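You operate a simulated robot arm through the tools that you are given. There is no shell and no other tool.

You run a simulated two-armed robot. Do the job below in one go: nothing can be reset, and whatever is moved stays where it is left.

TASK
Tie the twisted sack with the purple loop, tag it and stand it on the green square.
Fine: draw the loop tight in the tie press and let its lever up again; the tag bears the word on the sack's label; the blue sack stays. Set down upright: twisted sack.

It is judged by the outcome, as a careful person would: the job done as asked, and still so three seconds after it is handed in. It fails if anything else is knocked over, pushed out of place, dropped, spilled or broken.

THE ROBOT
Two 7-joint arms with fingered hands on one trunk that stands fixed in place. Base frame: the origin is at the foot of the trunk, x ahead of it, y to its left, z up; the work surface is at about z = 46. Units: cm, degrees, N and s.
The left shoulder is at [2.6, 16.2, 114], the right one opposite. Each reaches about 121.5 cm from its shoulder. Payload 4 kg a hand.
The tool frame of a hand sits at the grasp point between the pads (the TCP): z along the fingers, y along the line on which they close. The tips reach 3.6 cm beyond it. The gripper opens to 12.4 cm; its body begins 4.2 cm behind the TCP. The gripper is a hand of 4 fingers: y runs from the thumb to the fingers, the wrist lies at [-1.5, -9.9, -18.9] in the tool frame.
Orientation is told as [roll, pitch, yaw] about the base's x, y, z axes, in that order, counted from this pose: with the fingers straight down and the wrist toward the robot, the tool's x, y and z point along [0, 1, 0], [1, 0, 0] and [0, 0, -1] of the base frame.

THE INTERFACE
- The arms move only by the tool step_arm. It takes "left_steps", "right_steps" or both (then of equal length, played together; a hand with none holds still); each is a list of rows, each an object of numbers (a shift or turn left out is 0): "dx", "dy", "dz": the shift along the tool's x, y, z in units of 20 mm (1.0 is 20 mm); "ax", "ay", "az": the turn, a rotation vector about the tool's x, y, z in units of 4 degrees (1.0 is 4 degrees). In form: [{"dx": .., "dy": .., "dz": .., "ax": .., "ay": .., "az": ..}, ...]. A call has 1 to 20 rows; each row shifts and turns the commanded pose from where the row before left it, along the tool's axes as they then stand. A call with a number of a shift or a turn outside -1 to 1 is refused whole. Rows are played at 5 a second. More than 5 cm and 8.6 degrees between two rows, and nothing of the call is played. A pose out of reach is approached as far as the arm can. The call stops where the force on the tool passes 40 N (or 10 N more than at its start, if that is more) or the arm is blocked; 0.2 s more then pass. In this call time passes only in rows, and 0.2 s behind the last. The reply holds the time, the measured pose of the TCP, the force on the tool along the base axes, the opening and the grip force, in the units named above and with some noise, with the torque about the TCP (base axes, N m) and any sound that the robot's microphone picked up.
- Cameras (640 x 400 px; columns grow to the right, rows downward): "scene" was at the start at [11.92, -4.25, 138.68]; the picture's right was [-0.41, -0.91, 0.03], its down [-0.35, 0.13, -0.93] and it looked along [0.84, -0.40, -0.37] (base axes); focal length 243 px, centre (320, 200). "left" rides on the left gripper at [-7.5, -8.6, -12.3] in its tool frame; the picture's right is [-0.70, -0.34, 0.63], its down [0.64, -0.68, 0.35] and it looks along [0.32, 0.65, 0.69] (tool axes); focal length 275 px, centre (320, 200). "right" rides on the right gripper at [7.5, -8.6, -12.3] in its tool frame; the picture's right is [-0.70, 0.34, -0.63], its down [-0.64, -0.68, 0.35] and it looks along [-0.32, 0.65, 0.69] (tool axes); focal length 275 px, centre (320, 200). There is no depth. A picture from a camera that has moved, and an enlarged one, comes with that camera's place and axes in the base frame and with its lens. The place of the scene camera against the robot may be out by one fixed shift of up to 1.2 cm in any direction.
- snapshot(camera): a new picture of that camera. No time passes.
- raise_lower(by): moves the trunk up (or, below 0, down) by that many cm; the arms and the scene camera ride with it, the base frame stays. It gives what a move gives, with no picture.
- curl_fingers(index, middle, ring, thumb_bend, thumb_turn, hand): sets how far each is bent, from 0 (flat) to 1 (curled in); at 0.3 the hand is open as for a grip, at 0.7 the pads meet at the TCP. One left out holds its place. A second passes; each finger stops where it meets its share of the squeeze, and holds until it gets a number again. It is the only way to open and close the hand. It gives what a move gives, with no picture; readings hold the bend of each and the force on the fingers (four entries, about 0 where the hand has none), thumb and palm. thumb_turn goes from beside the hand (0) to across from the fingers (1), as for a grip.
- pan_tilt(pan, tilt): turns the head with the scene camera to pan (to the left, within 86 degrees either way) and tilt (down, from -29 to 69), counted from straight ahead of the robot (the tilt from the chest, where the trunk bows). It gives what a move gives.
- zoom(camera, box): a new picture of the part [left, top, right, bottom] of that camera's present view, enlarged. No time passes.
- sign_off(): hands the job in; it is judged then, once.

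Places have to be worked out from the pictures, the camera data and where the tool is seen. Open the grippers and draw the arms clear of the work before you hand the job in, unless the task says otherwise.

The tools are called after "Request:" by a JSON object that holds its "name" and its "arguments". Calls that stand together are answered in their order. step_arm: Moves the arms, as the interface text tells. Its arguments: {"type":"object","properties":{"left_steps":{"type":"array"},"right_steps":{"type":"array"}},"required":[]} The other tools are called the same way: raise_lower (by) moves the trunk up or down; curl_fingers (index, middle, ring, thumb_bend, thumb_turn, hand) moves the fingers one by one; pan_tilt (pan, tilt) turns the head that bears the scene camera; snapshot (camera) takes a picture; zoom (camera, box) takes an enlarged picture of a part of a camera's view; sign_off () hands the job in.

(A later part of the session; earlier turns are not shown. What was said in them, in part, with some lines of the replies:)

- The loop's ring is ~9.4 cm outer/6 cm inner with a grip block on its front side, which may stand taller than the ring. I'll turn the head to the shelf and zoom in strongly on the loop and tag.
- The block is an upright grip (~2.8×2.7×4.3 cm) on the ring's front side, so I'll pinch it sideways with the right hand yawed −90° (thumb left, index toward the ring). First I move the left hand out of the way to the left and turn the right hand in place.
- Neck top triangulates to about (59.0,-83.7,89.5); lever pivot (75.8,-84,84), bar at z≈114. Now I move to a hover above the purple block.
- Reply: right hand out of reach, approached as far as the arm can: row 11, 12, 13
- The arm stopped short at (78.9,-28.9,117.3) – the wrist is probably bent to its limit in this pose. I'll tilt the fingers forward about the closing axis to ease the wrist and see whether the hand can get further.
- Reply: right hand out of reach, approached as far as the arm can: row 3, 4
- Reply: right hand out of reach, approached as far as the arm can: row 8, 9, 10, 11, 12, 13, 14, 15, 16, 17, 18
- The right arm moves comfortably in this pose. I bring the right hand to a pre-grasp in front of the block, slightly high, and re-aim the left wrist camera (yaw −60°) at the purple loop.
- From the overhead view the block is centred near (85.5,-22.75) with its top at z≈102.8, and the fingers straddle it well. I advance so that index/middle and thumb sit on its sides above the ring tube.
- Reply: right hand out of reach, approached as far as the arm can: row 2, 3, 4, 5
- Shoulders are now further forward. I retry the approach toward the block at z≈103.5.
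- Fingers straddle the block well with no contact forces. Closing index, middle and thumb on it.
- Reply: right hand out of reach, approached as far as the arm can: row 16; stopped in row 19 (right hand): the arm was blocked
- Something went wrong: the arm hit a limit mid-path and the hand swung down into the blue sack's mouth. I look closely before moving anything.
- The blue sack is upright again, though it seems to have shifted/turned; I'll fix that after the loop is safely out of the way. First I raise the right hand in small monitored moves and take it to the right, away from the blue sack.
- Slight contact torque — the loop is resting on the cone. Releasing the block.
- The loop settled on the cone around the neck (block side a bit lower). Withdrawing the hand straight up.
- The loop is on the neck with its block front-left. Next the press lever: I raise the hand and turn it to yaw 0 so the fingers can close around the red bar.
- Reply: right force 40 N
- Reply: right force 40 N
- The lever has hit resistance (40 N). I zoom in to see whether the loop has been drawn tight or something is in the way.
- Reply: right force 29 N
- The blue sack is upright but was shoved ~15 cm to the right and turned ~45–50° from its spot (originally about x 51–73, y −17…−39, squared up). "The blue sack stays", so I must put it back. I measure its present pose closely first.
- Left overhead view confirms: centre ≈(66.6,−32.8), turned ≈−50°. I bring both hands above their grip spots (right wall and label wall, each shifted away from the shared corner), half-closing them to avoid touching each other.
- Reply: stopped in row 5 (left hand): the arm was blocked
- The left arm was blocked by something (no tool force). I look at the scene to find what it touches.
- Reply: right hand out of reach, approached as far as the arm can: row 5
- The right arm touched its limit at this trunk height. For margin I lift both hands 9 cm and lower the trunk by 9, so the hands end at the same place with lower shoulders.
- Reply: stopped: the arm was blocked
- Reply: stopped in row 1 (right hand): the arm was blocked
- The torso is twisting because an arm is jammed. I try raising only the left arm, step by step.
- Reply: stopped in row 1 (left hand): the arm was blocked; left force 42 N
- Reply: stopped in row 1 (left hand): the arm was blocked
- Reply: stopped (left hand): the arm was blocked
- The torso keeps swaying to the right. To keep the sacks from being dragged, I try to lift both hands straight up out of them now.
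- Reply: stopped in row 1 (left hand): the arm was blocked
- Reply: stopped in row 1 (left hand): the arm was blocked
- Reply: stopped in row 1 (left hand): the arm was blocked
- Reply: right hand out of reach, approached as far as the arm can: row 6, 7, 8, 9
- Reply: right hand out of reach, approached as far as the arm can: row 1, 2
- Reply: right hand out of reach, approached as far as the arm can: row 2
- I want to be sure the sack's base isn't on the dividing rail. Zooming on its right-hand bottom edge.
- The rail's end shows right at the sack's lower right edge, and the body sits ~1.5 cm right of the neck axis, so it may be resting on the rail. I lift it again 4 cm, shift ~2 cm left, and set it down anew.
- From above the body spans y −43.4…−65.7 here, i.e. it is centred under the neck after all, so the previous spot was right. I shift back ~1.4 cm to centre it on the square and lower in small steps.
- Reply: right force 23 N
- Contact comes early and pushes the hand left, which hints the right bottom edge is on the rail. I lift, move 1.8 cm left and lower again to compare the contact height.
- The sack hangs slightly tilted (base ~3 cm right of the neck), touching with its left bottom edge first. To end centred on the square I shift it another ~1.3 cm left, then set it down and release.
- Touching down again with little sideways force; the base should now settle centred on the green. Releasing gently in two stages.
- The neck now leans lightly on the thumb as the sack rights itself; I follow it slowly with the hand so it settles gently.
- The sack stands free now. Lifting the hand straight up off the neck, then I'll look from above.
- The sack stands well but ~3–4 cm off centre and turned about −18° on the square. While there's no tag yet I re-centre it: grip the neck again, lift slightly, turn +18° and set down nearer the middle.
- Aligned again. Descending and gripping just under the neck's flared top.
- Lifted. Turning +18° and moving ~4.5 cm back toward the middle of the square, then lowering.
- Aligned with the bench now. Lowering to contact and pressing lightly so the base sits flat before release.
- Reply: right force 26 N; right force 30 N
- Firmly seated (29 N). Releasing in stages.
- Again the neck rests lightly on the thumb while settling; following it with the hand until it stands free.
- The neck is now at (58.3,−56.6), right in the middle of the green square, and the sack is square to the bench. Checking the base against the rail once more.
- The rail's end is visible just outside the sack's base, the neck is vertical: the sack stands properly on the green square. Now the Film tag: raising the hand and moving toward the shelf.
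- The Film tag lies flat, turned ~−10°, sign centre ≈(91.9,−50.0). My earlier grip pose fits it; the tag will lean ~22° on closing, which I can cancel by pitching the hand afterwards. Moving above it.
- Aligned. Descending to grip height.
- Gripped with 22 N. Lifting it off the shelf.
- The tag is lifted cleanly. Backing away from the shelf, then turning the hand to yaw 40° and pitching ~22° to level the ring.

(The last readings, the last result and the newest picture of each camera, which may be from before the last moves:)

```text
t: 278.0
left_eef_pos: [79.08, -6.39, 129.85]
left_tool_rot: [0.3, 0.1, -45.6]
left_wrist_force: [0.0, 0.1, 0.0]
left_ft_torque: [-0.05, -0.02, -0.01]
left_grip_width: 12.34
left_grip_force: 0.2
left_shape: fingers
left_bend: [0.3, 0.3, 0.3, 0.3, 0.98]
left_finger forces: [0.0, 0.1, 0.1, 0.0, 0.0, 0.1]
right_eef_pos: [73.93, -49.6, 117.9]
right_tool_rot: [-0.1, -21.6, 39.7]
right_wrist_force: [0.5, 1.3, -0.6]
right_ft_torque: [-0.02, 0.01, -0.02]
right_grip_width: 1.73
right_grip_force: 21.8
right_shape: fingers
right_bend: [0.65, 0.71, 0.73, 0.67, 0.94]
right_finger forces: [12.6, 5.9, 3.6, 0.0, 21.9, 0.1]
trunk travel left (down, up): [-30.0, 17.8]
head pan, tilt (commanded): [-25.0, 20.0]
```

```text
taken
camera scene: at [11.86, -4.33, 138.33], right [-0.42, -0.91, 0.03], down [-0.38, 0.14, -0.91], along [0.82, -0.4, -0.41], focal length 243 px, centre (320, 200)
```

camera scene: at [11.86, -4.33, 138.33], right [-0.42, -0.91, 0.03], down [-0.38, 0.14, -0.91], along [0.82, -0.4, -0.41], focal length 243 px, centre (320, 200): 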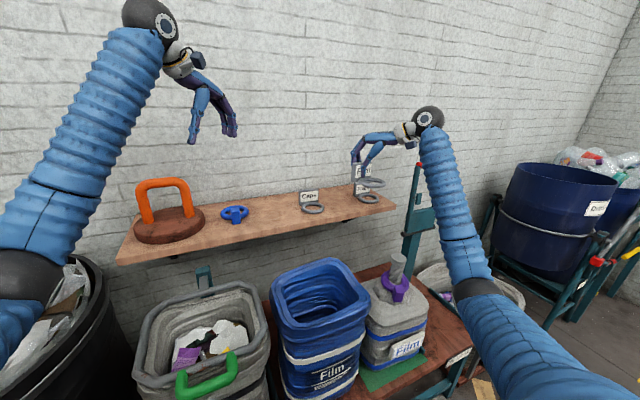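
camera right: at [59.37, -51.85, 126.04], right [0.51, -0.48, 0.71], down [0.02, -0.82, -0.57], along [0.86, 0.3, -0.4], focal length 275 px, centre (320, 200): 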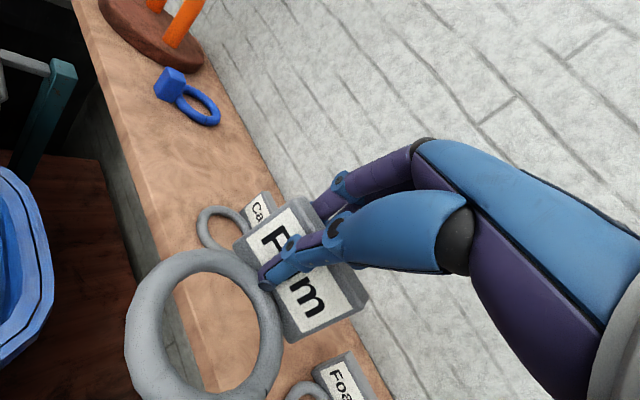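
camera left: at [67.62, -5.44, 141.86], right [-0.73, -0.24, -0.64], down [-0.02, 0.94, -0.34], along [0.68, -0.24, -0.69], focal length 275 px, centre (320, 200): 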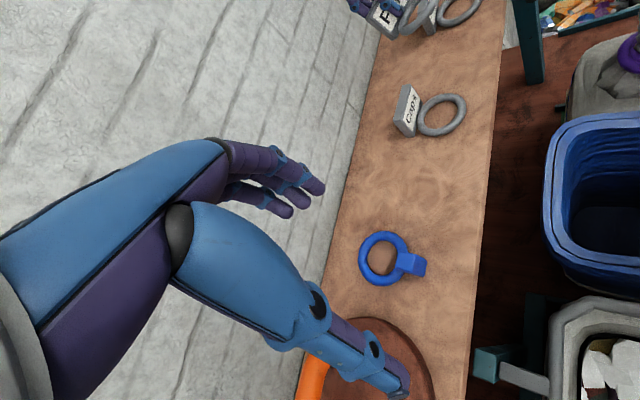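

Request:
{"name": "zoom", "arguments": {"camera": "scene", "box": [330, 110, 430, 210]}}

Request:
{"name": "zoom", "arguments": {"camera": "right", "box": [100, 170, 400, 400]}}

```text
4.00 times, centred on (380, 160) of scene
camera zoom: at [11.86, -4.33, 138.33], right [-0.42, -0.91, 0.03], down [-0.38, 0.14, -0.91], along [0.82, -0.4, -0.41], focal length 972 px, centre (80, 360)
```

zoom: 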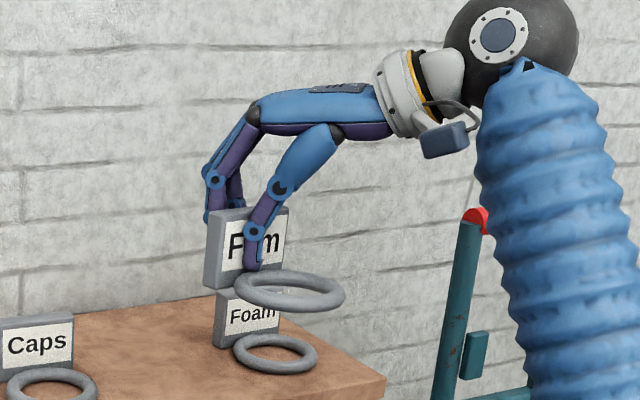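

```text
1.74 times, centred on (250, 285) of right
camera zoom: at [59.37, -51.85, 126.04], right [0.51, -0.48, 0.71], down [0.02, -0.82, -0.57], along [0.86, 0.3, -0.4], focal length 479 px, centre (442, 52)
```

zoom: 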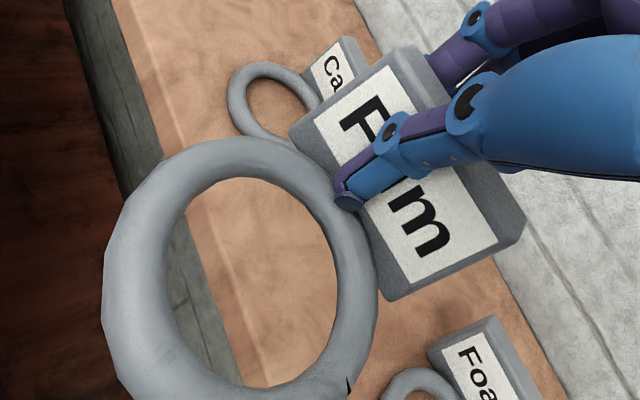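

Request:
{"name": "zoom", "arguments": {"camera": "scene", "box": [380, 165, 430, 215]}}

Request:
{"name": "zoom", "arguments": {"camera": "scene", "box": [345, 155, 405, 215]}}

```text
8.00 times, centred on (405, 190) of scene
camera zoom: at [11.86, -4.33, 138.33], right [-0.42, -0.91, 0.03], down [-0.38, 0.14, -0.91], along [0.82, -0.4, -0.41], focal length 1943 px, centre (-360, 280)
```

zoom: 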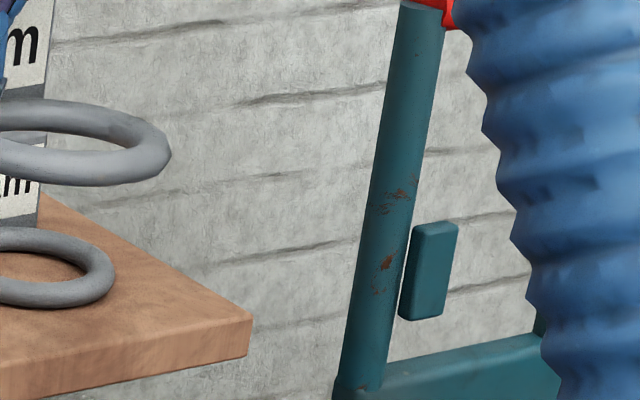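

```text
6.67 times, centred on (375, 185) of scene
camera zoom: at [11.86, -4.33, 138.33], right [-0.42, -0.91, 0.03], down [-0.38, 0.14, -0.91], along [0.82, -0.4, -0.41], focal length 1619 px, centre (-47, 300)
```

zoom: 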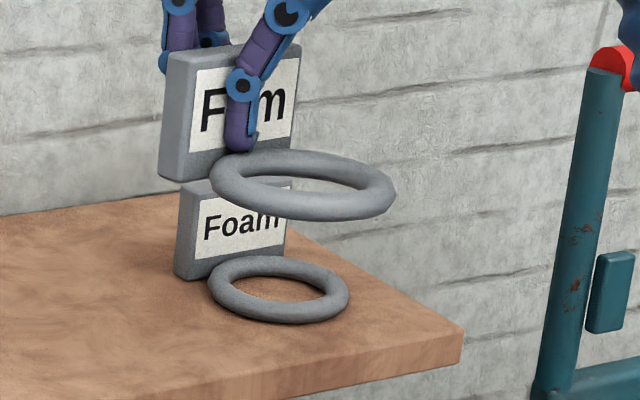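

The ring is nearly level (front ~4° high). A small corrective turn, then I carry the tag to above the neck.

Request:
{"name": "step_arm", "arguments": {"right_steps": [{"ax": -0.2, "ay": -0.4, "az": -0.15}, {"ax": -0.2, "ay": -0.4, "az": -0.15}, {"dx": 0.106, "dy": -0.834, "dz": 0.073}, {"dx": 0.106, "dy": -0.834, "dz": 0.073}, {"dx": 0.106, "dy": -0.834, "dz": 0.073}, {"dx": 0.106, "dy": -0.834, "dz": 0.073}]}}

Request:
{"name": "step_arm", "arguments": {"right_steps": [{"dx": 0.106, "dy": -0.834, "dz": 0.073}, {"dx": 0.106, "dy": -0.834, "dz": 0.073}, {"dx": 0.106, "dy": -0.834, "dz": 0.073}, {"dx": 0.106, "dy": -0.834, "dz": 0.073}]}}

Request:
{"name": "pan_tilt", "arguments": {"pan": -42, "tilt": 28}}

Request:
{"name": "snapshot", "arguments": {"camera": "right"}}

Request:
{"name": "snapshot", "arguments": {"camera": "scene"}}

```text
t: 279.4
left_eef_pos: [79.03, -6.36, 129.77]
left_tool_rot: [0.3, 0.1, -45.6]
left_wrist_force: [-0.6, -0.1, 0.3]
left_ft_torque: [-0.01, -0.02, -0.01]
left_grip_width: 12.35
left_grip_force: 0.1
left_shape: fingers
left_bend: [0.3, 0.3, 0.3, 0.3, 0.98]
left_finger forces: [0.0, 0.0, 0.1, 0.1, 0.1, 0.0]
right_eef_pos: [68.74, -52.92, 114.82]
right_tool_rot: [-3.9, -23.1, 41.2]
right_wrist_force: [-0.2, -0.6, -0.1]
right_ft_torque: [0.07, -0.01, 0.03]
right_grip_width: 1.72
right_grip_force: 21.6
right_shape: fingers
right_bend: [0.65, 0.71, 0.73, 0.67, 0.94]
right_finger forces: [12.5, 5.9, 3.5, 0.0, 21.9, 0.0]
trunk travel left (down, up): [-30.0, 17.8]
head pan, tilt (commanded): [-25.0, 20.0]
```

```text
t: 280.4
left_eef_pos: [79.09, -6.38, 129.81]
left_tool_rot: [0.3, 0.1, -45.6]
left_wrist_force: [-0.5, -0.2, 0.2]
left_ft_torque: [0.03, 0.01, -0.02]
left_grip_width: 12.34
left_grip_force: 0.0
left_shape: fingers
left_bend: [0.3, 0.3, 0.3, 0.3, 0.98]
left_finger forces: [0.1, 0.0, 0.0, 0.0, 0.0, 0.1]
right_eef_pos: [64.0, -56.2, 111.6]
right_tool_rot: [-3.8, -23.1, 41.2]
right_wrist_force: [0.1, 0.5, 0.0]
right_ft_torque: [0.02, 0.02, 0.02]
right_grip_width: 1.75
right_grip_force: 21.8
right_shape: fingers
right_bend: [0.65, 0.71, 0.73, 0.67, 0.94]
right_finger forces: [12.5, 5.9, 3.6, 0.0, 21.9, 0.0]
trunk travel left (down, up): [-30.0, 17.8]
head pan, tilt (commanded): [-25.0, 20.0]
```

```text
t: 281.2
left_eef_pos: [79.1, -6.31, 129.75]
left_tool_rot: [0.3, 0.0, -45.6]
left_wrist_force: [0.8, 0.0, -0.8]
left_ft_torque: [0.0, -0.03, -0.01]
left_grip_width: 12.33
left_grip_force: 0.0
left_shape: fingers
left_bend: [0.3, 0.3, 0.3, 0.3, 0.98]
left_finger forces: [0.0, 0.1, 0.1, 0.1, 0.0, 0.1]
right_eef_pos: [63.99, -56.14, 111.64]
right_tool_rot: [-3.8, -23.1, 41.0]
right_wrist_force: [-0.4, -0.8, -0.3]
right_ft_torque: [-0.01, 0.02, 0.02]
right_grip_width: 1.74
right_grip_force: 22.5
right_shape: fingers
right_bend: [0.65, 0.71, 0.73, 0.67, 0.94]
right_finger forces: [12.6, 6.0, 3.5, 0.0, 21.9, 0.0]
trunk travel left (down, up): [-30.0, 17.8]
head pan, tilt (commanded): [-42.0, 28.0]
```

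```text
taken
camera right: at [49.1, -58.19, 118.96], right [0.46, -0.46, 0.76], down [0.05, -0.84, -0.55], along [0.89, 0.29, -0.36], focal length 275 px, centre (320, 200)
```

right: 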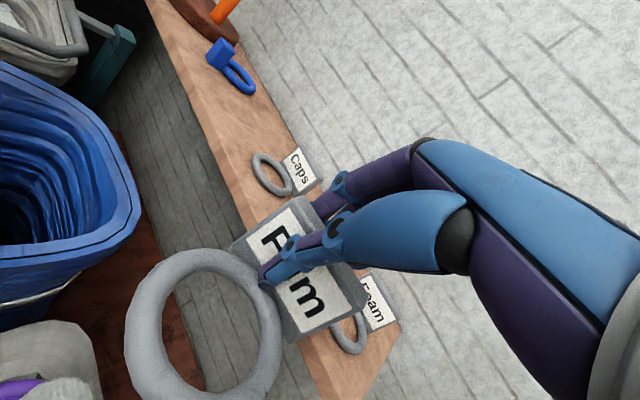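

```text
taken
camera scene: at [10.1, -6.48, 137.18], right [-0.67, -0.74, 0.05], down [-0.42, 0.31, -0.85], along [0.62, -0.59, -0.52], focal length 243 px, centre (320, 200)
```

scene: 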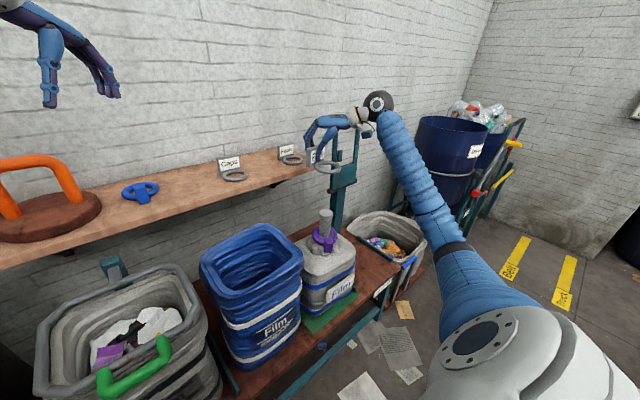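

Request:
{"name": "zoom", "arguments": {"camera": "scene", "box": [280, 120, 370, 260]}}

Request:
{"name": "zoom", "arguments": {"camera": "right", "box": [0, 200, 320, 400]}}

```text
2.86 times, centred on (325, 190) of scene
camera zoom: at [10.1, -6.48, 137.18], right [-0.67, -0.74, 0.05], down [-0.42, 0.31, -0.85], along [0.62, -0.59, -0.52], focal length 694 px, centre (306, 229)
```

zoom: 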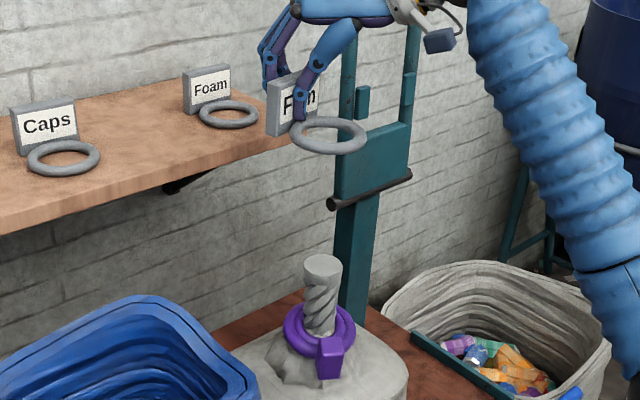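

```text
2.00 times, centred on (160, 300) of right
camera zoom: at [49.1, -58.19, 118.96], right [0.46, -0.46, 0.76], down [0.05, -0.84, -0.55], along [0.89, 0.29, -0.36], focal length 551 px, centre (640, 0)
```

zoom: 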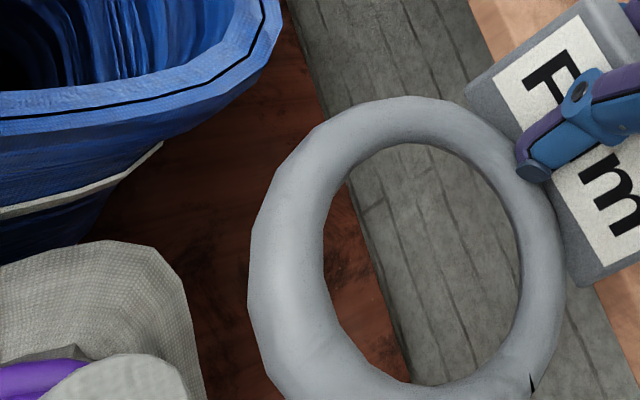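

The ring hangs ~16 cm above the neck, aligned to within ~0.5 cm. Descending vertically to just above the neck top with a small correction.

Request:
{"name": "step_arm", "arguments": {"right_steps": [{"dx": 0.086, "dy": -0.382, "dz": 0.88}, {"dx": 0.086, "dy": -0.382, "dz": 0.88}, {"dx": 0.086, "dy": -0.382, "dz": 0.88}, {"dx": 0.086, "dy": -0.382, "dz": 0.88}, {"dx": 0.086, "dy": -0.382, "dz": 0.88}, {"dx": 0.086, "dy": -0.382, "dz": 0.88}]}}

Request:
{"name": "zoom", "arguments": {"camera": "scene", "box": [295, 160, 365, 250]}}

Request:
{"name": "zoom", "arguments": {"camera": "right", "box": [60, 220, 320, 400]}}

```text
t: 282.6
left_eef_pos: [79.12, -6.41, 129.73]
left_tool_rot: [0.3, 0.1, -45.7]
left_wrist_force: [0.5, 0.0, 0.1]
left_ft_torque: [-0.03, -0.01, -0.01]
left_grip_width: 12.35
left_grip_force: 0.1
left_shape: fingers
left_bend: [0.3, 0.3, 0.3, 0.3, 0.98]
left_finger forces: [0.0, 0.1, 0.0, 0.0, 0.0, 0.0]
right_eef_pos: [63.83, -55.74, 99.99]
right_tool_rot: [-3.7, -23.1, 41.0]
right_wrist_force: [-0.2, -0.5, 0.3]
right_ft_torque: [-0.02, -0.01, -0.01]
right_grip_width: 1.72
right_grip_force: 22.1
right_shape: fingers
right_bend: [0.65, 0.71, 0.73, 0.67, 0.94]
right_finger forces: [12.4, 5.9, 3.4, 0.0, 21.9, 0.0]
trunk travel left (down, up): [-30.0, 17.8]
head pan, tilt (commanded): [-42.0, 28.0]
```

```text
4.44 times, centred on (330, 205) of scene
camera zoom: at [10.11, -6.5, 137.18], right [-0.67, -0.74, 0.05], down [-0.42, 0.31, -0.85], along [0.62, -0.59, -0.52], focal length 1080 px, centre (276, 178)
```

zoom: 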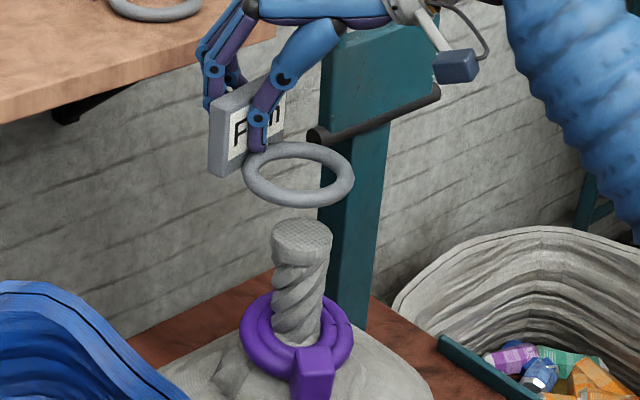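

```text
2.22 times, centred on (190, 310) of right
camera zoom: at [48.88, -57.88, 107.27], right [0.46, -0.46, 0.76], down [0.05, -0.84, -0.55], along [0.89, 0.29, -0.36], focal length 612 px, centre (609, -44)
```

zoom: 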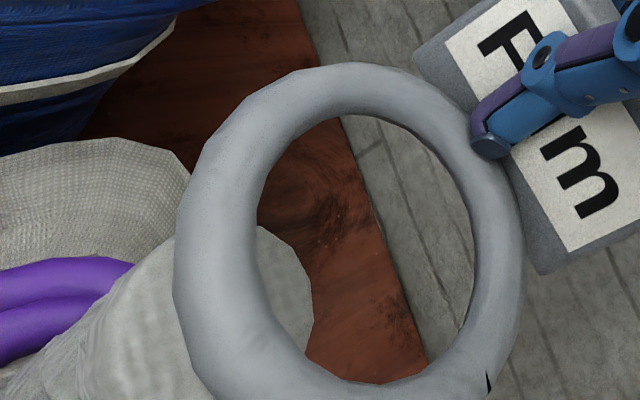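

Ring centre is ≈(0.4,0.4) cm off the neck axis. Correcting and lowering to the rim of the neck.

Request:
{"name": "step_arm", "arguments": {"right_steps": [{"dx": -0.04, "dy": -0.24, "dz": -0.1}, {"dx": 0.05, "dy": -0.33, "dz": 0.78}, {"dx": 0.04, "dy": -0.26, "dz": 0.62}]}}

Request:
{"name": "zoom", "arguments": {"camera": "scene", "box": [295, 160, 365, 250]}}

Request:
{"name": "zoom", "arguments": {"camera": "right", "box": [60, 220, 320, 400]}}

```text
t: 283.4
left_eef_pos: [78.99, -6.29, 129.76]
left_tool_rot: [0.3, 0.1, -45.6]
left_wrist_force: [0.4, -0.2, -0.3]
left_ft_torque: [-0.02, -0.01, 0.02]
left_grip_width: 12.32
left_grip_force: 0.1
left_shape: fingers
left_bend: [0.3, 0.3, 0.3, 0.3, 0.98]
left_finger forces: [0.0, 0.0, 0.0, 0.0, 0.0, 0.0]
right_eef_pos: [63.37, -56.13, 97.01]
right_tool_rot: [-3.8, -23.2, 41.1]
right_wrist_force: [0.9, -0.5, -0.6]
right_ft_torque: [0.02, 0.01, 0.0]
right_grip_width: 1.71
right_grip_force: 22.0
right_shape: fingers
right_bend: [0.65, 0.71, 0.73, 0.67, 0.94]
right_finger forces: [12.4, 5.9, 3.5, 0.1, 21.8, 0.1]
trunk travel left (down, up): [-30.0, 17.8]
head pan, tilt (commanded): [-42.0, 28.0]
```

```text
4.44 times, centred on (330, 205) of scene
camera zoom: at [10.09, -6.48, 137.18], right [-0.67, -0.74, 0.05], down [-0.42, 0.31, -0.85], along [0.62, -0.59, -0.52], focal length 1080 px, centre (276, 178)
```

zoom: 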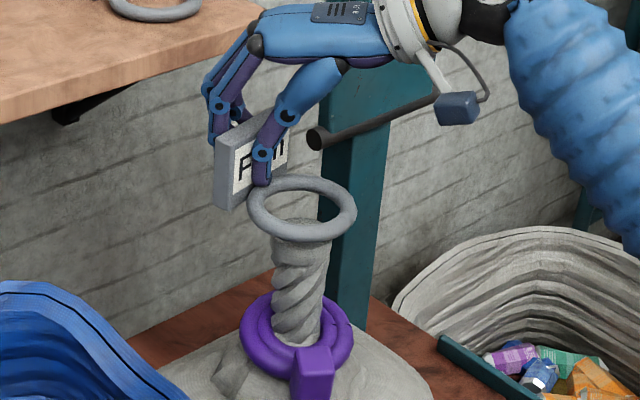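

```text
2.22 times, centred on (190, 310) of right
camera zoom: at [48.44, -58.11, 104.34], right [0.46, -0.46, 0.76], down [0.05, -0.84, -0.55], along [0.89, 0.29, -0.36], focal length 612 px, centre (609, -44)
```

zoom: 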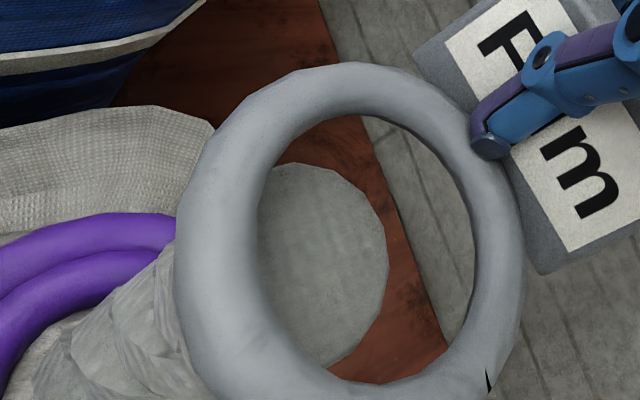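

Aligned to within 2 mm in both views. Lowering the ring over the neck in fine steps.

Request:
{"name": "step_arm", "arguments": {"right_steps": [{"dx": 0.018, "dy": -0.118, "dz": 0.275}, {"dx": 0.018, "dy": -0.118, "dz": 0.275}, {"dx": 0.018, "dy": -0.118, "dz": 0.275}, {"dx": 0.018, "dy": -0.118, "dz": 0.275}]}}

Request:
{"name": "zoom", "arguments": {"camera": "scene", "box": [295, 160, 365, 250]}}

Request:
{"name": "zoom", "arguments": {"camera": "right", "box": [60, 220, 320, 400]}}

```text
t: 284.4
left_eef_pos: [78.98, -6.35, 129.65]
left_tool_rot: [0.3, 0.1, -45.5]
left_wrist_force: [0.9, 0.0, 0.1]
left_ft_torque: [0.01, 0.0, -0.03]
left_grip_width: 12.3
left_grip_force: 0.1
left_shape: fingers
left_bend: [0.3, 0.3, 0.3, 0.3, 0.98]
left_finger forces: [0.0, 0.1, 0.0, 0.0, 0.0, 0.0]
right_eef_pos: [63.41, -56.2, 94.43]
right_tool_rot: [-3.9, -23.0, 41.2]
right_wrist_force: [-0.1, -0.9, 0.3]
right_ft_torque: [0.02, 0.05, -0.05]
right_grip_width: 1.75
right_grip_force: 21.3
right_shape: fingers
right_bend: [0.65, 0.71, 0.73, 0.67, 0.94]
right_finger forces: [12.6, 5.6, 3.2, 0.0, 21.8, 0.1]
trunk travel left (down, up): [-30.0, 17.8]
head pan, tilt (commanded): [-42.0, 28.0]
```

```text
4.44 times, centred on (330, 205) of scene
camera zoom: at [10.1, -6.47, 137.18], right [-0.67, -0.74, 0.05], down [-0.42, 0.31, -0.85], along [0.62, -0.59, -0.52], focal length 1080 px, centre (276, 178)
```

zoom: 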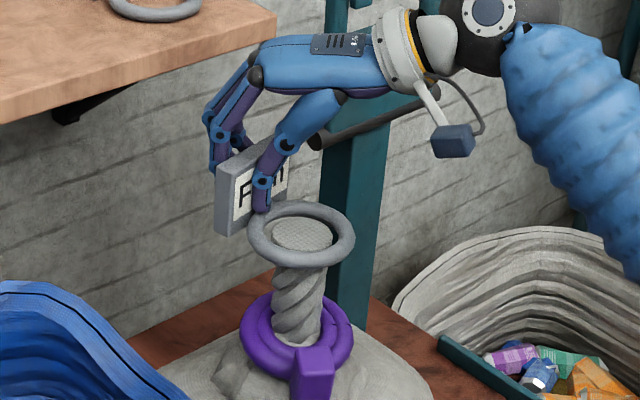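

```text
2.22 times, centred on (190, 310) of right
camera zoom: at [48.46, -58.26, 101.8], right [0.46, -0.46, 0.76], down [0.05, -0.84, -0.55], along [0.89, 0.29, -0.36], focal length 612 px, centre (609, -44)
```

zoom: 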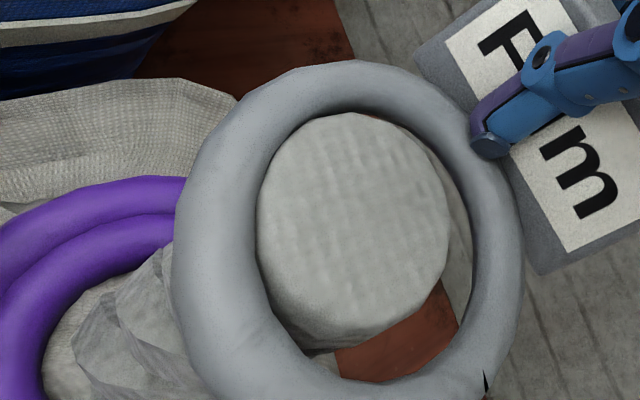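

The neck top sits inside the ring; I nudge +0.35 cm in y to centre it and continue down.

Request:
{"name": "step_arm", "arguments": {"right_steps": [{"dx": 0.166, "dy": 0.07, "dz": 0.02}, {"dx": 0.018, "dy": -0.118, "dz": 0.275}, {"dx": 0.018, "dy": -0.118, "dz": 0.275}, {"dx": 0.018, "dy": -0.118, "dz": 0.275}]}}

Request:
{"name": "zoom", "arguments": {"camera": "scene", "box": [295, 160, 365, 250]}}

Request:
{"name": "zoom", "arguments": {"camera": "right", "box": [60, 200, 320, 380]}}

```text
t: 285.4
left_eef_pos: [79.09, -6.34, 129.74]
left_tool_rot: [0.2, 0.0, -45.5]
left_wrist_force: [0.1, 0.0, 0.8]
left_ft_torque: [0.0, -0.01, 0.0]
left_grip_width: 12.32
left_grip_force: 0.0
left_shape: fingers
left_bend: [0.3, 0.3, 0.3, 0.3, 0.98]
left_finger forces: [0.0, 0.0, 0.0, 0.0, 0.0, 0.0]
right_eef_pos: [63.2, -55.98, 92.55]
right_tool_rot: [-3.8, -23.0, 41.1]
right_wrist_force: [-0.7, 0.6, -0.1]
right_ft_torque: [-0.03, 0.01, -0.01]
right_grip_width: 1.72
right_grip_force: 22.6
right_shape: fingers
right_bend: [0.65, 0.71, 0.73, 0.67, 0.94]
right_finger forces: [12.4, 5.8, 3.4, 0.0, 21.7, 0.0]
trunk travel left (down, up): [-30.0, 17.8]
head pan, tilt (commanded): [-42.0, 28.0]
```

```text
4.44 times, centred on (330, 205) of scene
camera zoom: at [10.09, -6.48, 137.18], right [-0.67, -0.74, 0.05], down [-0.42, 0.31, -0.85], along [0.62, -0.59, -0.52], focal length 1080 px, centre (276, 178)
```

zoom: 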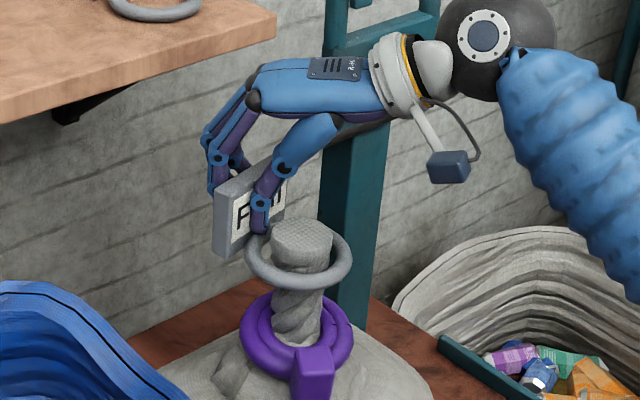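

```text
2.22 times, centred on (190, 290) of right
camera zoom: at [48.24, -57.96, 99.97], right [0.46, -0.46, 0.76], down [0.05, -0.84, -0.55], along [0.89, 0.29, -0.36], focal length 612 px, centre (609, 0)
```

zoom: 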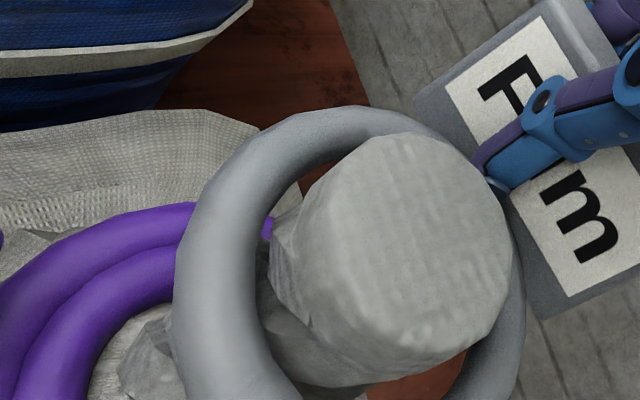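

The ring is on the neck by ~2 cm with no contact force. Lowering a bit more, keeping the thumb off the neck.

Request:
{"name": "step_arm", "arguments": {"right_steps": [{"dx": 0.0, "dy": 0.1, "dz": 0.0}, {"dx": 0.018, "dy": -0.09, "dz": 0.22}, {"dx": 0.018, "dy": -0.09, "dz": 0.22}]}}

Request:
{"name": "zoom", "arguments": {"camera": "scene", "box": [295, 160, 365, 250]}}

Request:
{"name": "zoom", "arguments": {"camera": "right", "box": [60, 180, 360, 380]}}

```text
t: 286.2
left_eef_pos: [79.13, -6.3, 129.73]
left_tool_rot: [0.2, 0.1, -45.6]
left_wrist_force: [-0.2, -0.5, 0.8]
left_ft_torque: [0.0, 0.01, 0.0]
left_grip_width: 12.34
left_grip_force: 0.1
left_shape: fingers
left_bend: [0.3, 0.3, 0.3, 0.3, 0.98]
left_finger forces: [0.0, 0.0, 0.0, 0.0, 0.0, 0.0]
right_eef_pos: [63.23, -55.65, 91.77]
right_tool_rot: [-3.7, -23.0, 41.1]
right_wrist_force: [-0.8, 1.3, 0.4]
right_ft_torque: [0.0, -0.02, 0.02]
right_grip_width: 1.7
right_grip_force: 21.4
right_shape: fingers
right_bend: [0.65, 0.71, 0.73, 0.67, 0.94]
right_finger forces: [12.4, 5.9, 3.4, 0.0, 21.7, 0.0]
trunk travel left (down, up): [-30.0, 17.8]
head pan, tilt (commanded): [-42.0, 28.0]
```

```text
4.44 times, centred on (330, 205) of scene
camera zoom: at [10.1, -6.47, 137.18], right [-0.67, -0.74, 0.05], down [-0.42, 0.31, -0.85], along [0.62, -0.59, -0.52], focal length 1080 px, centre (276, 178)
```

zoom: 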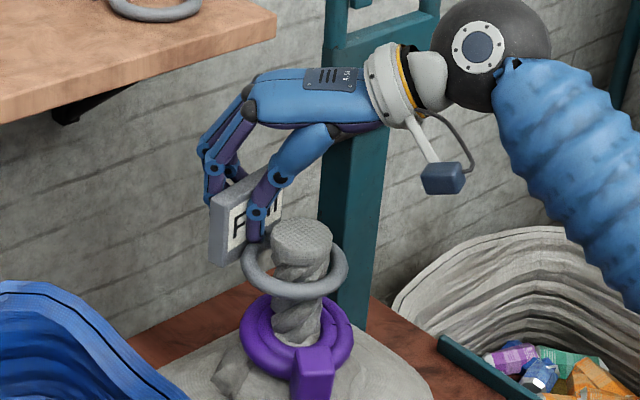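

```text
2.00 times, centred on (210, 280) of right
camera zoom: at [48.4, -57.73, 99.11], right [0.46, -0.46, 0.76], down [0.05, -0.84, -0.55], along [0.89, 0.29, -0.36], focal length 551 px, centre (540, 40)
```

zoom: 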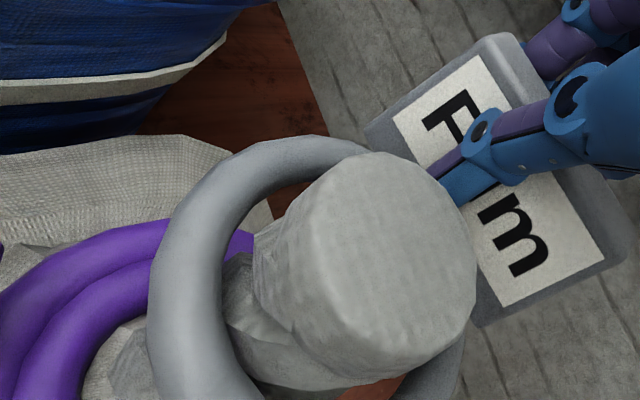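

The ring is ~2.6 cm down the neck. Releasing the sign by opening the fingers (thumb stays).

Request:
{"name": "curl_fingers", "arguments": {"hand": "right", "index": 0.5, "middle": 0.5, "ring": 0.5}}

Request:
{"name": "zoom", "arguments": {"camera": "scene", "box": [295, 160, 365, 250]}}

Request:
{"name": "snapshot", "arguments": {"camera": "right"}}

```text
t: 287.2
left_eef_pos: [79.1, -6.27, 129.78]
left_tool_rot: [0.3, 0.1, -45.6]
left_wrist_force: [-0.3, -0.6, 0.2]
left_ft_torque: [-0.01, 0.02, -0.01]
left_grip_width: 12.34
left_grip_force: 0.0
left_shape: fingers
left_bend: [0.3, 0.3, 0.3, 0.3, 0.98]
left_finger forces: [0.0, 0.0, 0.0, 0.0, 0.0, 0.1]
right_eef_pos: [63.31, -55.69, 91.73]
right_tool_rot: [-3.8, -23.1, 41.1]
right_wrist_force: [-0.5, -0.2, -0.6]
right_ft_torque: [-0.04, 0.04, 0.02]
right_grip_width: 2.47
right_grip_force: 1.0
right_shape: fingers
right_bend: [0.5, 0.5, 0.5, 0.73, 0.97]
right_finger forces: [0.0, 0.1, 0.1, 0.0, 2.0, 0.1]
trunk travel left (down, up): [-30.0, 17.8]
head pan, tilt (commanded): [-42.0, 28.0]
```

```text
4.44 times, centred on (330, 205) of scene
camera zoom: at [10.09, -6.48, 137.18], right [-0.67, -0.74, 0.05], down [-0.42, 0.31, -0.85], along [0.62, -0.59, -0.52], focal length 1080 px, centre (276, 178)
```

zoom: 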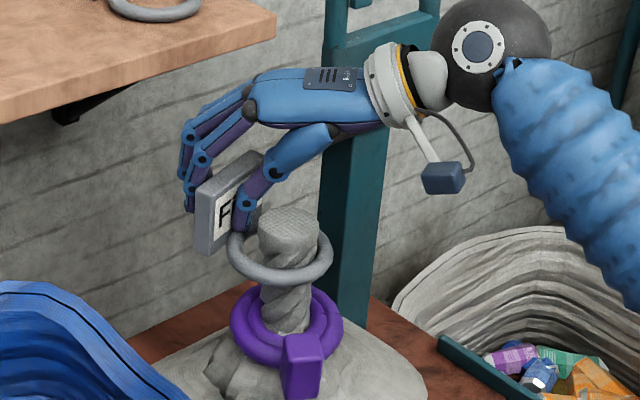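

```text
taken
camera right: at [48.39, -57.74, 99.13], right [0.46, -0.46, 0.76], down [0.05, -0.84, -0.55], along [0.89, 0.29, -0.36], focal length 275 px, centre (320, 200)
```

right: 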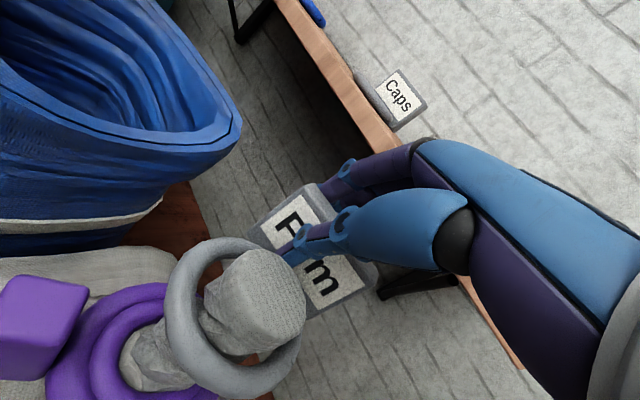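

The thumb followed and now pushes the sign slightly; I ease the thumb back.

Request:
{"name": "curl_fingers", "arguments": {"hand": "right", "index": 0.42, "middle": 0.42, "ring": 0.42, "thumb_bend": 0.64}}

Request:
{"name": "zoom", "arguments": {"camera": "scene", "box": [285, 160, 375, 270]}}

Request:
{"name": "snapshot", "arguments": {"camera": "right"}}

```text
t: 288.2
left_eef_pos: [79.02, -6.31, 129.7]
left_tool_rot: [0.3, 0.1, -45.6]
left_wrist_force: [0.4, 0.0, 0.1]
left_ft_torque: [0.03, -0.03, 0.01]
left_grip_width: 12.34
left_grip_force: 0.1
left_shape: fingers
left_bend: [0.3, 0.3, 0.3, 0.3, 0.98]
left_finger forces: [0.1, 0.0, 0.0, 0.1, 0.1, 0.0]
right_eef_pos: [63.32, -55.69, 91.71]
right_tool_rot: [-3.8, -23.1, 41.2]
right_wrist_force: [-0.2, 0.2, 0.7]
right_ft_torque: [0.01, 0.02, 0.0]
right_grip_width: 5.28
right_grip_force: 0.1
right_shape: fingers
right_bend: [0.42, 0.42, 0.42, 0.64, 0.97]
right_finger forces: [0.1, 0.0, 0.0, 0.1, 0.0, 0.0]
trunk travel left (down, up): [-30.0, 17.8]
head pan, tilt (commanded): [-42.0, 28.0]
```

```text
3.64 times, centred on (330, 215) of scene
camera zoom: at [10.1, -6.47, 137.18], right [-0.67, -0.74, 0.05], down [-0.42, 0.31, -0.85], along [0.62, -0.59, -0.52], focal length 883 px, centre (284, 146)
```

zoom: 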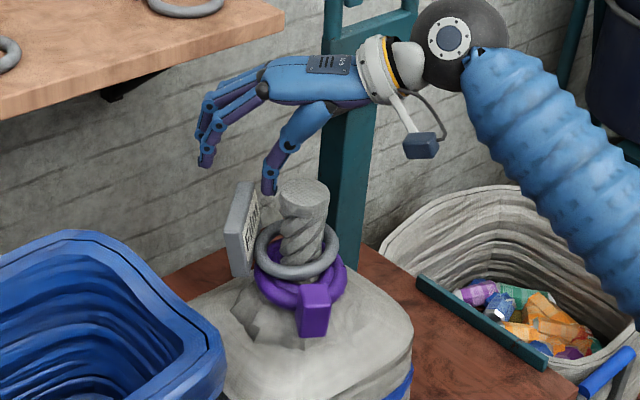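

```text
taken
camera right: at [48.39, -57.73, 99.13], right [0.46, -0.46, 0.76], down [0.05, -0.84, -0.55], along [0.89, 0.29, -0.36], focal length 275 px, centre (320, 200)
```

right: 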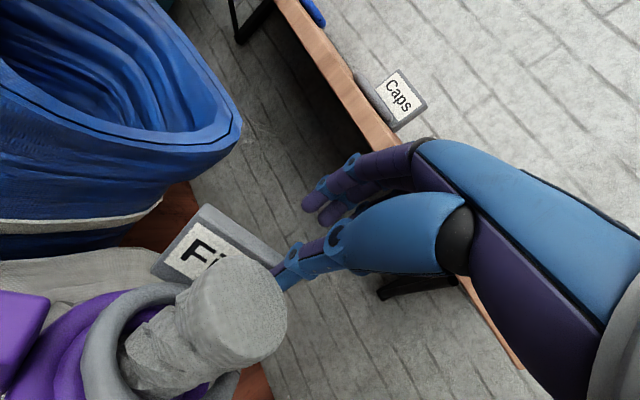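

The tag has dropped neatly onto the tie with its ring around the neck and the Film sign standing beside it. Withdrawing the hand straight up.

Request:
{"name": "step_arm", "arguments": {"right_steps": [{"dx": -0.02, "dy": 0.12, "dz": -0.28}, {"dx": -0.03, "dy": 0.2, "dz": -0.46}, {"dx": -0.061, "dy": 0.392, "dz": -0.918}, {"dx": -0.061, "dy": 0.392, "dz": -0.918}, {"dx": -0.061, "dy": 0.392, "dz": -0.918}, {"dx": -0.061, "dy": 0.392, "dz": -0.918}, {"dx": -0.061, "dy": 0.392, "dz": -0.918}, {"dx": -0.061, "dy": 0.392, "dz": -0.918}, {"dx": -0.061, "dy": 0.392, "dz": -0.918}, {"dx": -0.061, "dy": 0.392, "dz": -0.918}, {"dx": -0.061, "dy": 0.392, "dz": -0.918}]}}

Request:
{"name": "zoom", "arguments": {"camera": "scene", "box": [285, 160, 375, 270]}}

Request:
{"name": "snapshot", "arguments": {"camera": "right"}}

Request:
{"name": "snapshot", "arguments": {"camera": "scene"}}

```text
t: 290.6
left_eef_pos: [79.08, -6.16, 129.74]
left_tool_rot: [0.3, 0.1, -45.6]
left_wrist_force: [0.1, -0.1, 0.0]
left_ft_torque: [0.01, -0.03, 0.0]
left_grip_width: 12.31
left_grip_force: 0.1
left_shape: fingers
left_bend: [0.3, 0.3, 0.3, 0.3, 0.98]
left_finger forces: [0.1, 0.0, 0.0, 0.0, 0.0, 0.0]
right_eef_pos: [63.53, -55.81, 111.58]
right_tool_rot: [-3.8, -23.1, 41.1]
right_wrist_force: [0.2, 0.2, 0.2]
right_ft_torque: [-0.03, 0.01, -0.01]
right_grip_width: 5.28
right_grip_force: 0.1
right_shape: fingers
right_bend: [0.42, 0.42, 0.42, 0.64, 0.97]
right_finger forces: [0.0, 0.0, 0.0, 0.1, 0.0, 0.0]
trunk travel left (down, up): [-30.0, 17.8]
head pan, tilt (commanded): [-42.0, 28.0]
```

```text
3.64 times, centred on (330, 215) of scene
camera zoom: at [10.09, -6.44, 137.18], right [-0.67, -0.74, 0.05], down [-0.42, 0.31, -0.85], along [0.62, -0.59, -0.52], focal length 883 px, centre (284, 146)
```

zoom: 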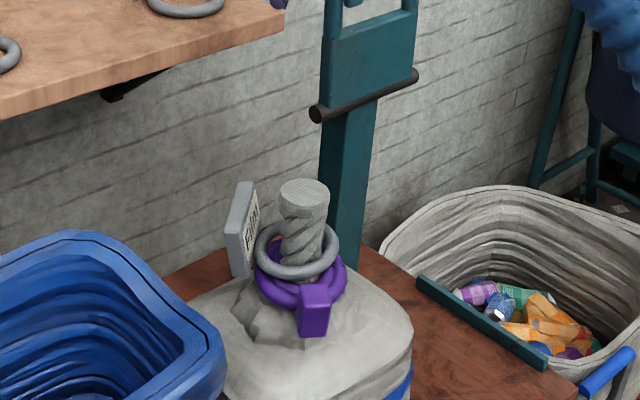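

```text
taken
camera right: at [48.6, -57.92, 119.0], right [0.46, -0.46, 0.76], down [0.05, -0.84, -0.55], along [0.89, 0.29, -0.36], focal length 275 px, centre (320, 200)
```

right: 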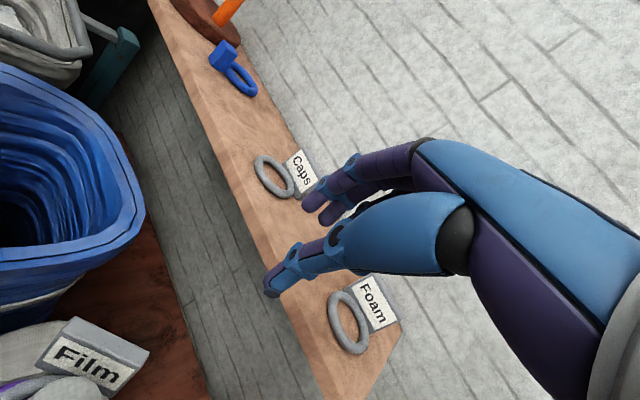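

```text
taken
camera scene: at [10.09, -6.44, 137.18], right [-0.67, -0.74, 0.05], down [-0.42, 0.31, -0.85], along [0.62, -0.59, -0.52], focal length 243 px, centre (320, 200)
```

scene: 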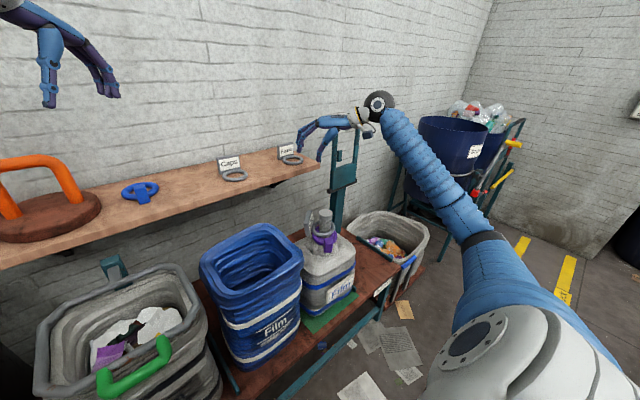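

The tag sits on the tie. Opening the right hand and raising it well clear.

Request:
{"name": "step_arm", "arguments": {"right_steps": [{"dx": -0.061, "dy": 0.392, "dz": -0.918}, {"dx": -0.061, "dy": 0.392, "dz": -0.918}, {"dx": -0.061, "dy": 0.392, "dz": -0.918}, {"dx": -0.061, "dy": 0.392, "dz": -0.918}, {"dx": -0.061, "dy": 0.392, "dz": -0.918}, {"dx": -0.061, "dy": 0.392, "dz": -0.918}, {"dx": -0.061, "dy": 0.392, "dz": -0.918}, {"dx": -0.061, "dy": 0.392, "dz": -0.918}, {"dx": -0.061, "dy": 0.392, "dz": -0.918}, {"dx": -0.061, "dy": 0.392, "dz": -0.918}]}}

Request:
{"name": "curl_fingers", "arguments": {"hand": "right", "index": 0.3, "middle": 0.3, "ring": 0.3, "thumb_bend": 0.3}}

Request:
{"name": "pan_tilt", "arguments": {"pan": -20, "tilt": 28}}

Request:
{"name": "snapshot", "arguments": {"camera": "scene"}}

Request:
{"name": "zoom", "arguments": {"camera": "scene", "box": [260, 180, 500, 380]}}

Request:
{"name": "snapshot", "arguments": {"camera": "right"}}

```text
t: 292.8
left_eef_pos: [79.15, -6.39, 129.65]
left_tool_rot: [0.3, 0.1, -45.5]
left_wrist_force: [0.6, 0.3, 0.6]
left_ft_torque: [0.0, 0.02, 0.01]
left_grip_width: 12.33
left_grip_force: 0.0
left_shape: fingers
left_bend: [0.3, 0.3, 0.3, 0.3, 0.98]
left_finger forces: [0.0, 0.0, 0.0, 0.1, 0.0, 0.0]
right_eef_pos: [63.32, -55.76, 131.68]
right_tool_rot: [-3.9, -23.0, 40.9]
right_wrist_force: [0.2, -0.1, -0.3]
right_ft_torque: [-0.03, 0.01, -0.01]
right_grip_width: 5.3
right_grip_force: 0.0
right_shape: fingers
right_bend: [0.42, 0.42, 0.42, 0.64, 0.97]
right_finger forces: [0.1, 0.1, 0.0, 0.0, 0.0, 0.0]
trunk travel left (down, up): [-30.0, 17.8]
head pan, tilt (commanded): [-42.0, 28.0]
```

```text
t: 293.8
left_eef_pos: [79.16, -6.3, 129.72]
left_tool_rot: [0.3, 0.1, -45.7]
left_wrist_force: [-0.3, 0.0, 0.6]
left_ft_torque: [0.04, 0.0, 0.01]
left_grip_width: 12.35
left_grip_force: 0.1
left_shape: fingers
left_bend: [0.3, 0.3, 0.3, 0.3, 0.98]
left_finger forces: [0.0, 0.1, 0.1, 0.1, 0.1, 0.0]
right_eef_pos: [63.2, -55.87, 131.7]
right_tool_rot: [-3.8, -23.0, 41.1]
right_wrist_force: [0.4, 0.3, -0.3]
right_ft_torque: [0.01, 0.03, -0.05]
right_grip_width: 12.33
right_grip_force: 0.0
right_shape: fingers
right_bend: [0.3, 0.3, 0.3, 0.3, 0.97]
right_finger forces: [0.0, 0.1, 0.1, 0.0, 0.0, 0.0]
trunk travel left (down, up): [-30.0, 17.8]
head pan, tilt (commanded): [-42.0, 28.0]
```

```text
t: 294.7
left_eef_pos: [79.12, -6.38, 129.79]
left_tool_rot: [0.3, 0.2, -45.6]
left_wrist_force: [-0.6, -0.3, 0.1]
left_ft_torque: [-0.01, -0.01, 0.0]
left_grip_width: 12.33
left_grip_force: 0.0
left_shape: fingers
left_bend: [0.3, 0.3, 0.3, 0.3, 0.98]
left_finger forces: [0.1, 0.0, 0.0, 0.1, 0.0, 0.1]
right_eef_pos: [63.2, -55.81, 131.72]
right_tool_rot: [-3.8, -23.1, 41.1]
right_wrist_force: [-1.1, -0.1, -0.1]
right_ft_torque: [0.02, 0.05, -0.01]
right_grip_width: 12.3
right_grip_force: 0.0
right_shape: fingers
right_bend: [0.3, 0.3, 0.3, 0.3, 0.97]
right_finger forces: [0.0, 0.0, 0.1, 0.0, 0.0, 0.0]
trunk travel left (down, up): [-30.0, 17.8]
head pan, tilt (commanded): [-20.0, 28.0]
```

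```text
taken
camera scene: at [11.89, -3.5, 137.04], right [-0.34, -0.94, 0.03], down [-0.51, 0.16, -0.85], along [0.79, -0.3, -0.53], focal length 243 px, centre (320, 200)
```

scene: 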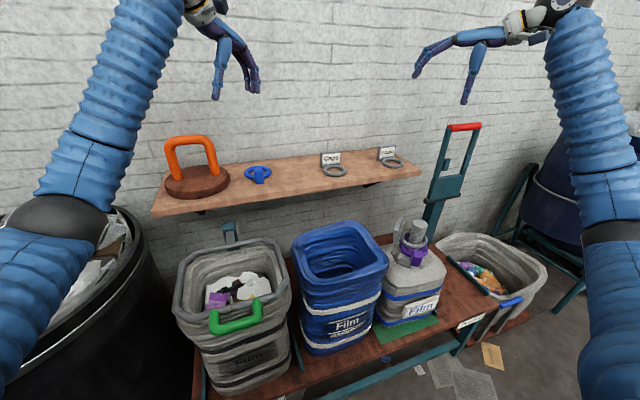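

```text
2.00 times, centred on (380, 280) of scene
camera zoom: at [11.89, -3.5, 137.04], right [-0.34, -0.94, 0.03], down [-0.51, 0.16, -0.85], along [0.79, -0.3, -0.53], focal length 486 px, centre (200, 40)
```

zoom: 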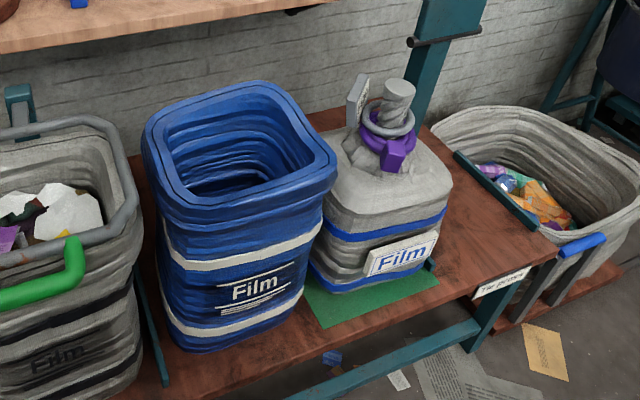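

```text
taken
camera right: at [48.37, -57.8, 139.05], right [0.46, -0.46, 0.76], down [0.05, -0.84, -0.55], along [0.89, 0.29, -0.36], focal length 275 px, centre (320, 200)
```

right: 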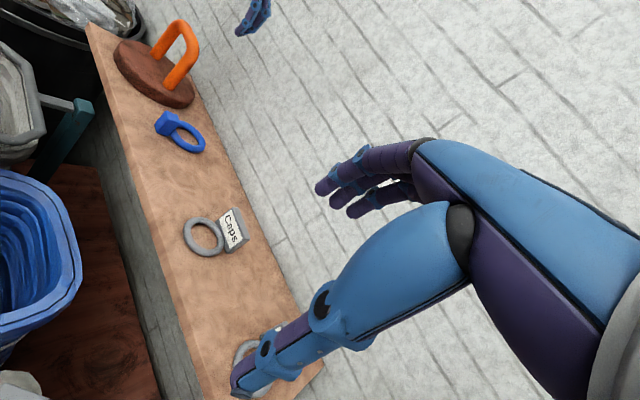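

Final check of the sack, tag and surroundings at higher zoom.

Request:
{"name": "zoom", "arguments": {"camera": "scene", "box": [360, 205, 470, 345]}}

Request:
{"name": "zoom", "arguments": {"camera": "scene", "box": [380, 205, 440, 265]}}

Request:
{"name": "pan_tilt", "arguments": {"pan": -60, "tilt": 40}}

Request:
{"name": "snapshot", "arguments": {"camera": "scene"}}

```text
2.86 times, centred on (415, 275) of scene
camera zoom: at [11.89, -3.5, 137.04], right [-0.34, -0.94, 0.03], down [-0.51, 0.16, -0.85], along [0.79, -0.3, -0.53], focal length 694 px, centre (49, -14)
```

zoom: 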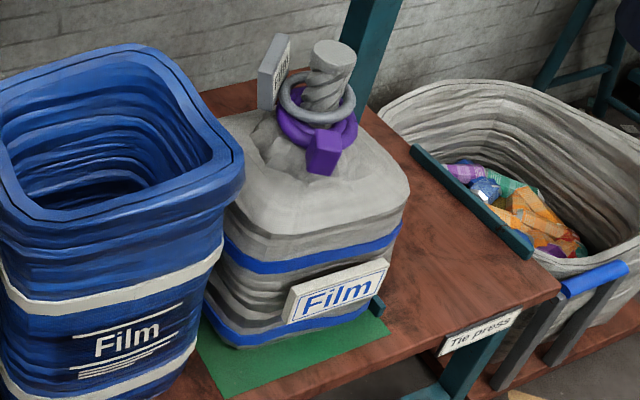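

```text
6.67 times, centred on (410, 235) of scene
camera zoom: at [11.89, -3.5, 137.04], right [-0.34, -0.94, 0.03], down [-0.51, 0.16, -0.85], along [0.79, -0.3, -0.53], focal length 1619 px, centre (-280, -33)
```

zoom: 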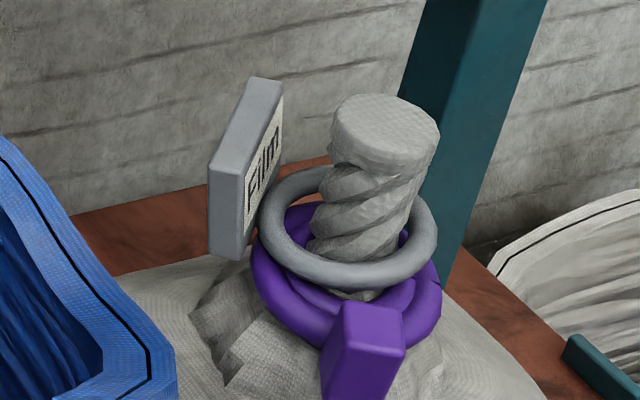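

```text
t: 295.7
left_eef_pos: [79.19, -6.31, 129.67]
left_tool_rot: [0.2, 0.0, -45.7]
left_wrist_force: [-0.2, 0.5, 0.5]
left_ft_torque: [-0.03, -0.01, -0.03]
left_grip_width: 12.33
left_grip_force: 0.0
left_shape: fingers
left_bend: [0.3, 0.3, 0.3, 0.3, 0.98]
left_finger forces: [0.0, 0.0, 0.0, 0.1, 0.0, 0.0]
right_eef_pos: [63.27, -55.87, 131.72]
right_tool_rot: [-3.7, -23.1, 41.0]
right_wrist_force: [0.5, 0.4, 0.4]
right_ft_torque: [0.01, 0.01, 0.03]
right_grip_width: 12.31
right_grip_force: 0.0
right_shape: fingers
right_bend: [0.3, 0.3, 0.3, 0.3, 0.97]
right_finger forces: [0.0, 0.1, 0.1, 0.0, 0.0, 0.0]
trunk travel left (down, up): [-30.0, 17.8]
head pan, tilt (commanded): [-60.0, 40.0]
```

```text
taken
camera scene: at [7.45, -7.73, 135.53], right [-0.86, -0.5, 0.07], down [-0.38, 0.56, -0.74], along [0.33, -0.66, -0.67], focal length 243 px, centre (320, 200)
```

scene: 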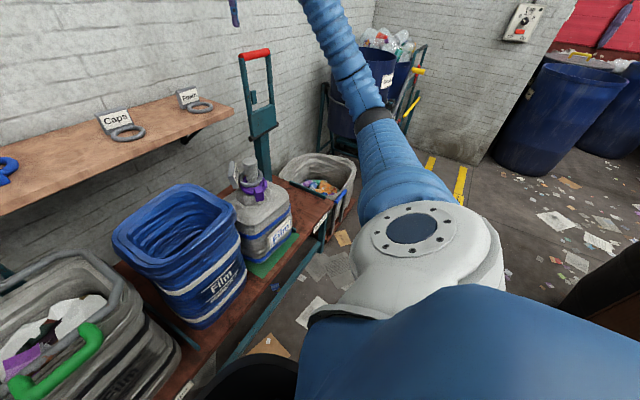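

The sack stands upright on the green square. The purple loop is tight round its neck, the Film tag ring sits on the tie, and the press lever is up. The blue sack is back in its place, and both hands are open and clear. Handing the job in.

Request:
{"name": "sign_off", "arguments": {}}

```text
The job is handed in.
```

I handed the job in with the sack finished as asked. Along the way I disturbed the blue sack badly and had to put it back by hand.

**Twisted sack:** It stands upright in the middle of the green square. The purple loop is drawn tight around its neck, and the press lever is back up.

**Tag:** The tag reads "Film", matching the sack's label. Its ring is around the neck and rests on the loop.

**Blue sack:** It did not stay put throughout.
- When the right arm hit its reach limit while carrying the loop, the hand dropped into the blue sack. That tipped it and pushed it about 15 cm, turning it roughly 50°.
- While I was putting it back with both hands, the left arm jammed and the robot's torso swung. The blue sack was thrown against the twisted sack.
- I then slid it back to where it started. It stands upright and square, within about 1–2 cm of its original spot as best I can measure.

**Left arm contact:** The left elbow or forearm was blocked by something, probably the black bin's rim or the grey sack holder. Both look unmoved in the pictures.

The other tags and the blue loop were not touched, and both hands are open and clear of the work.
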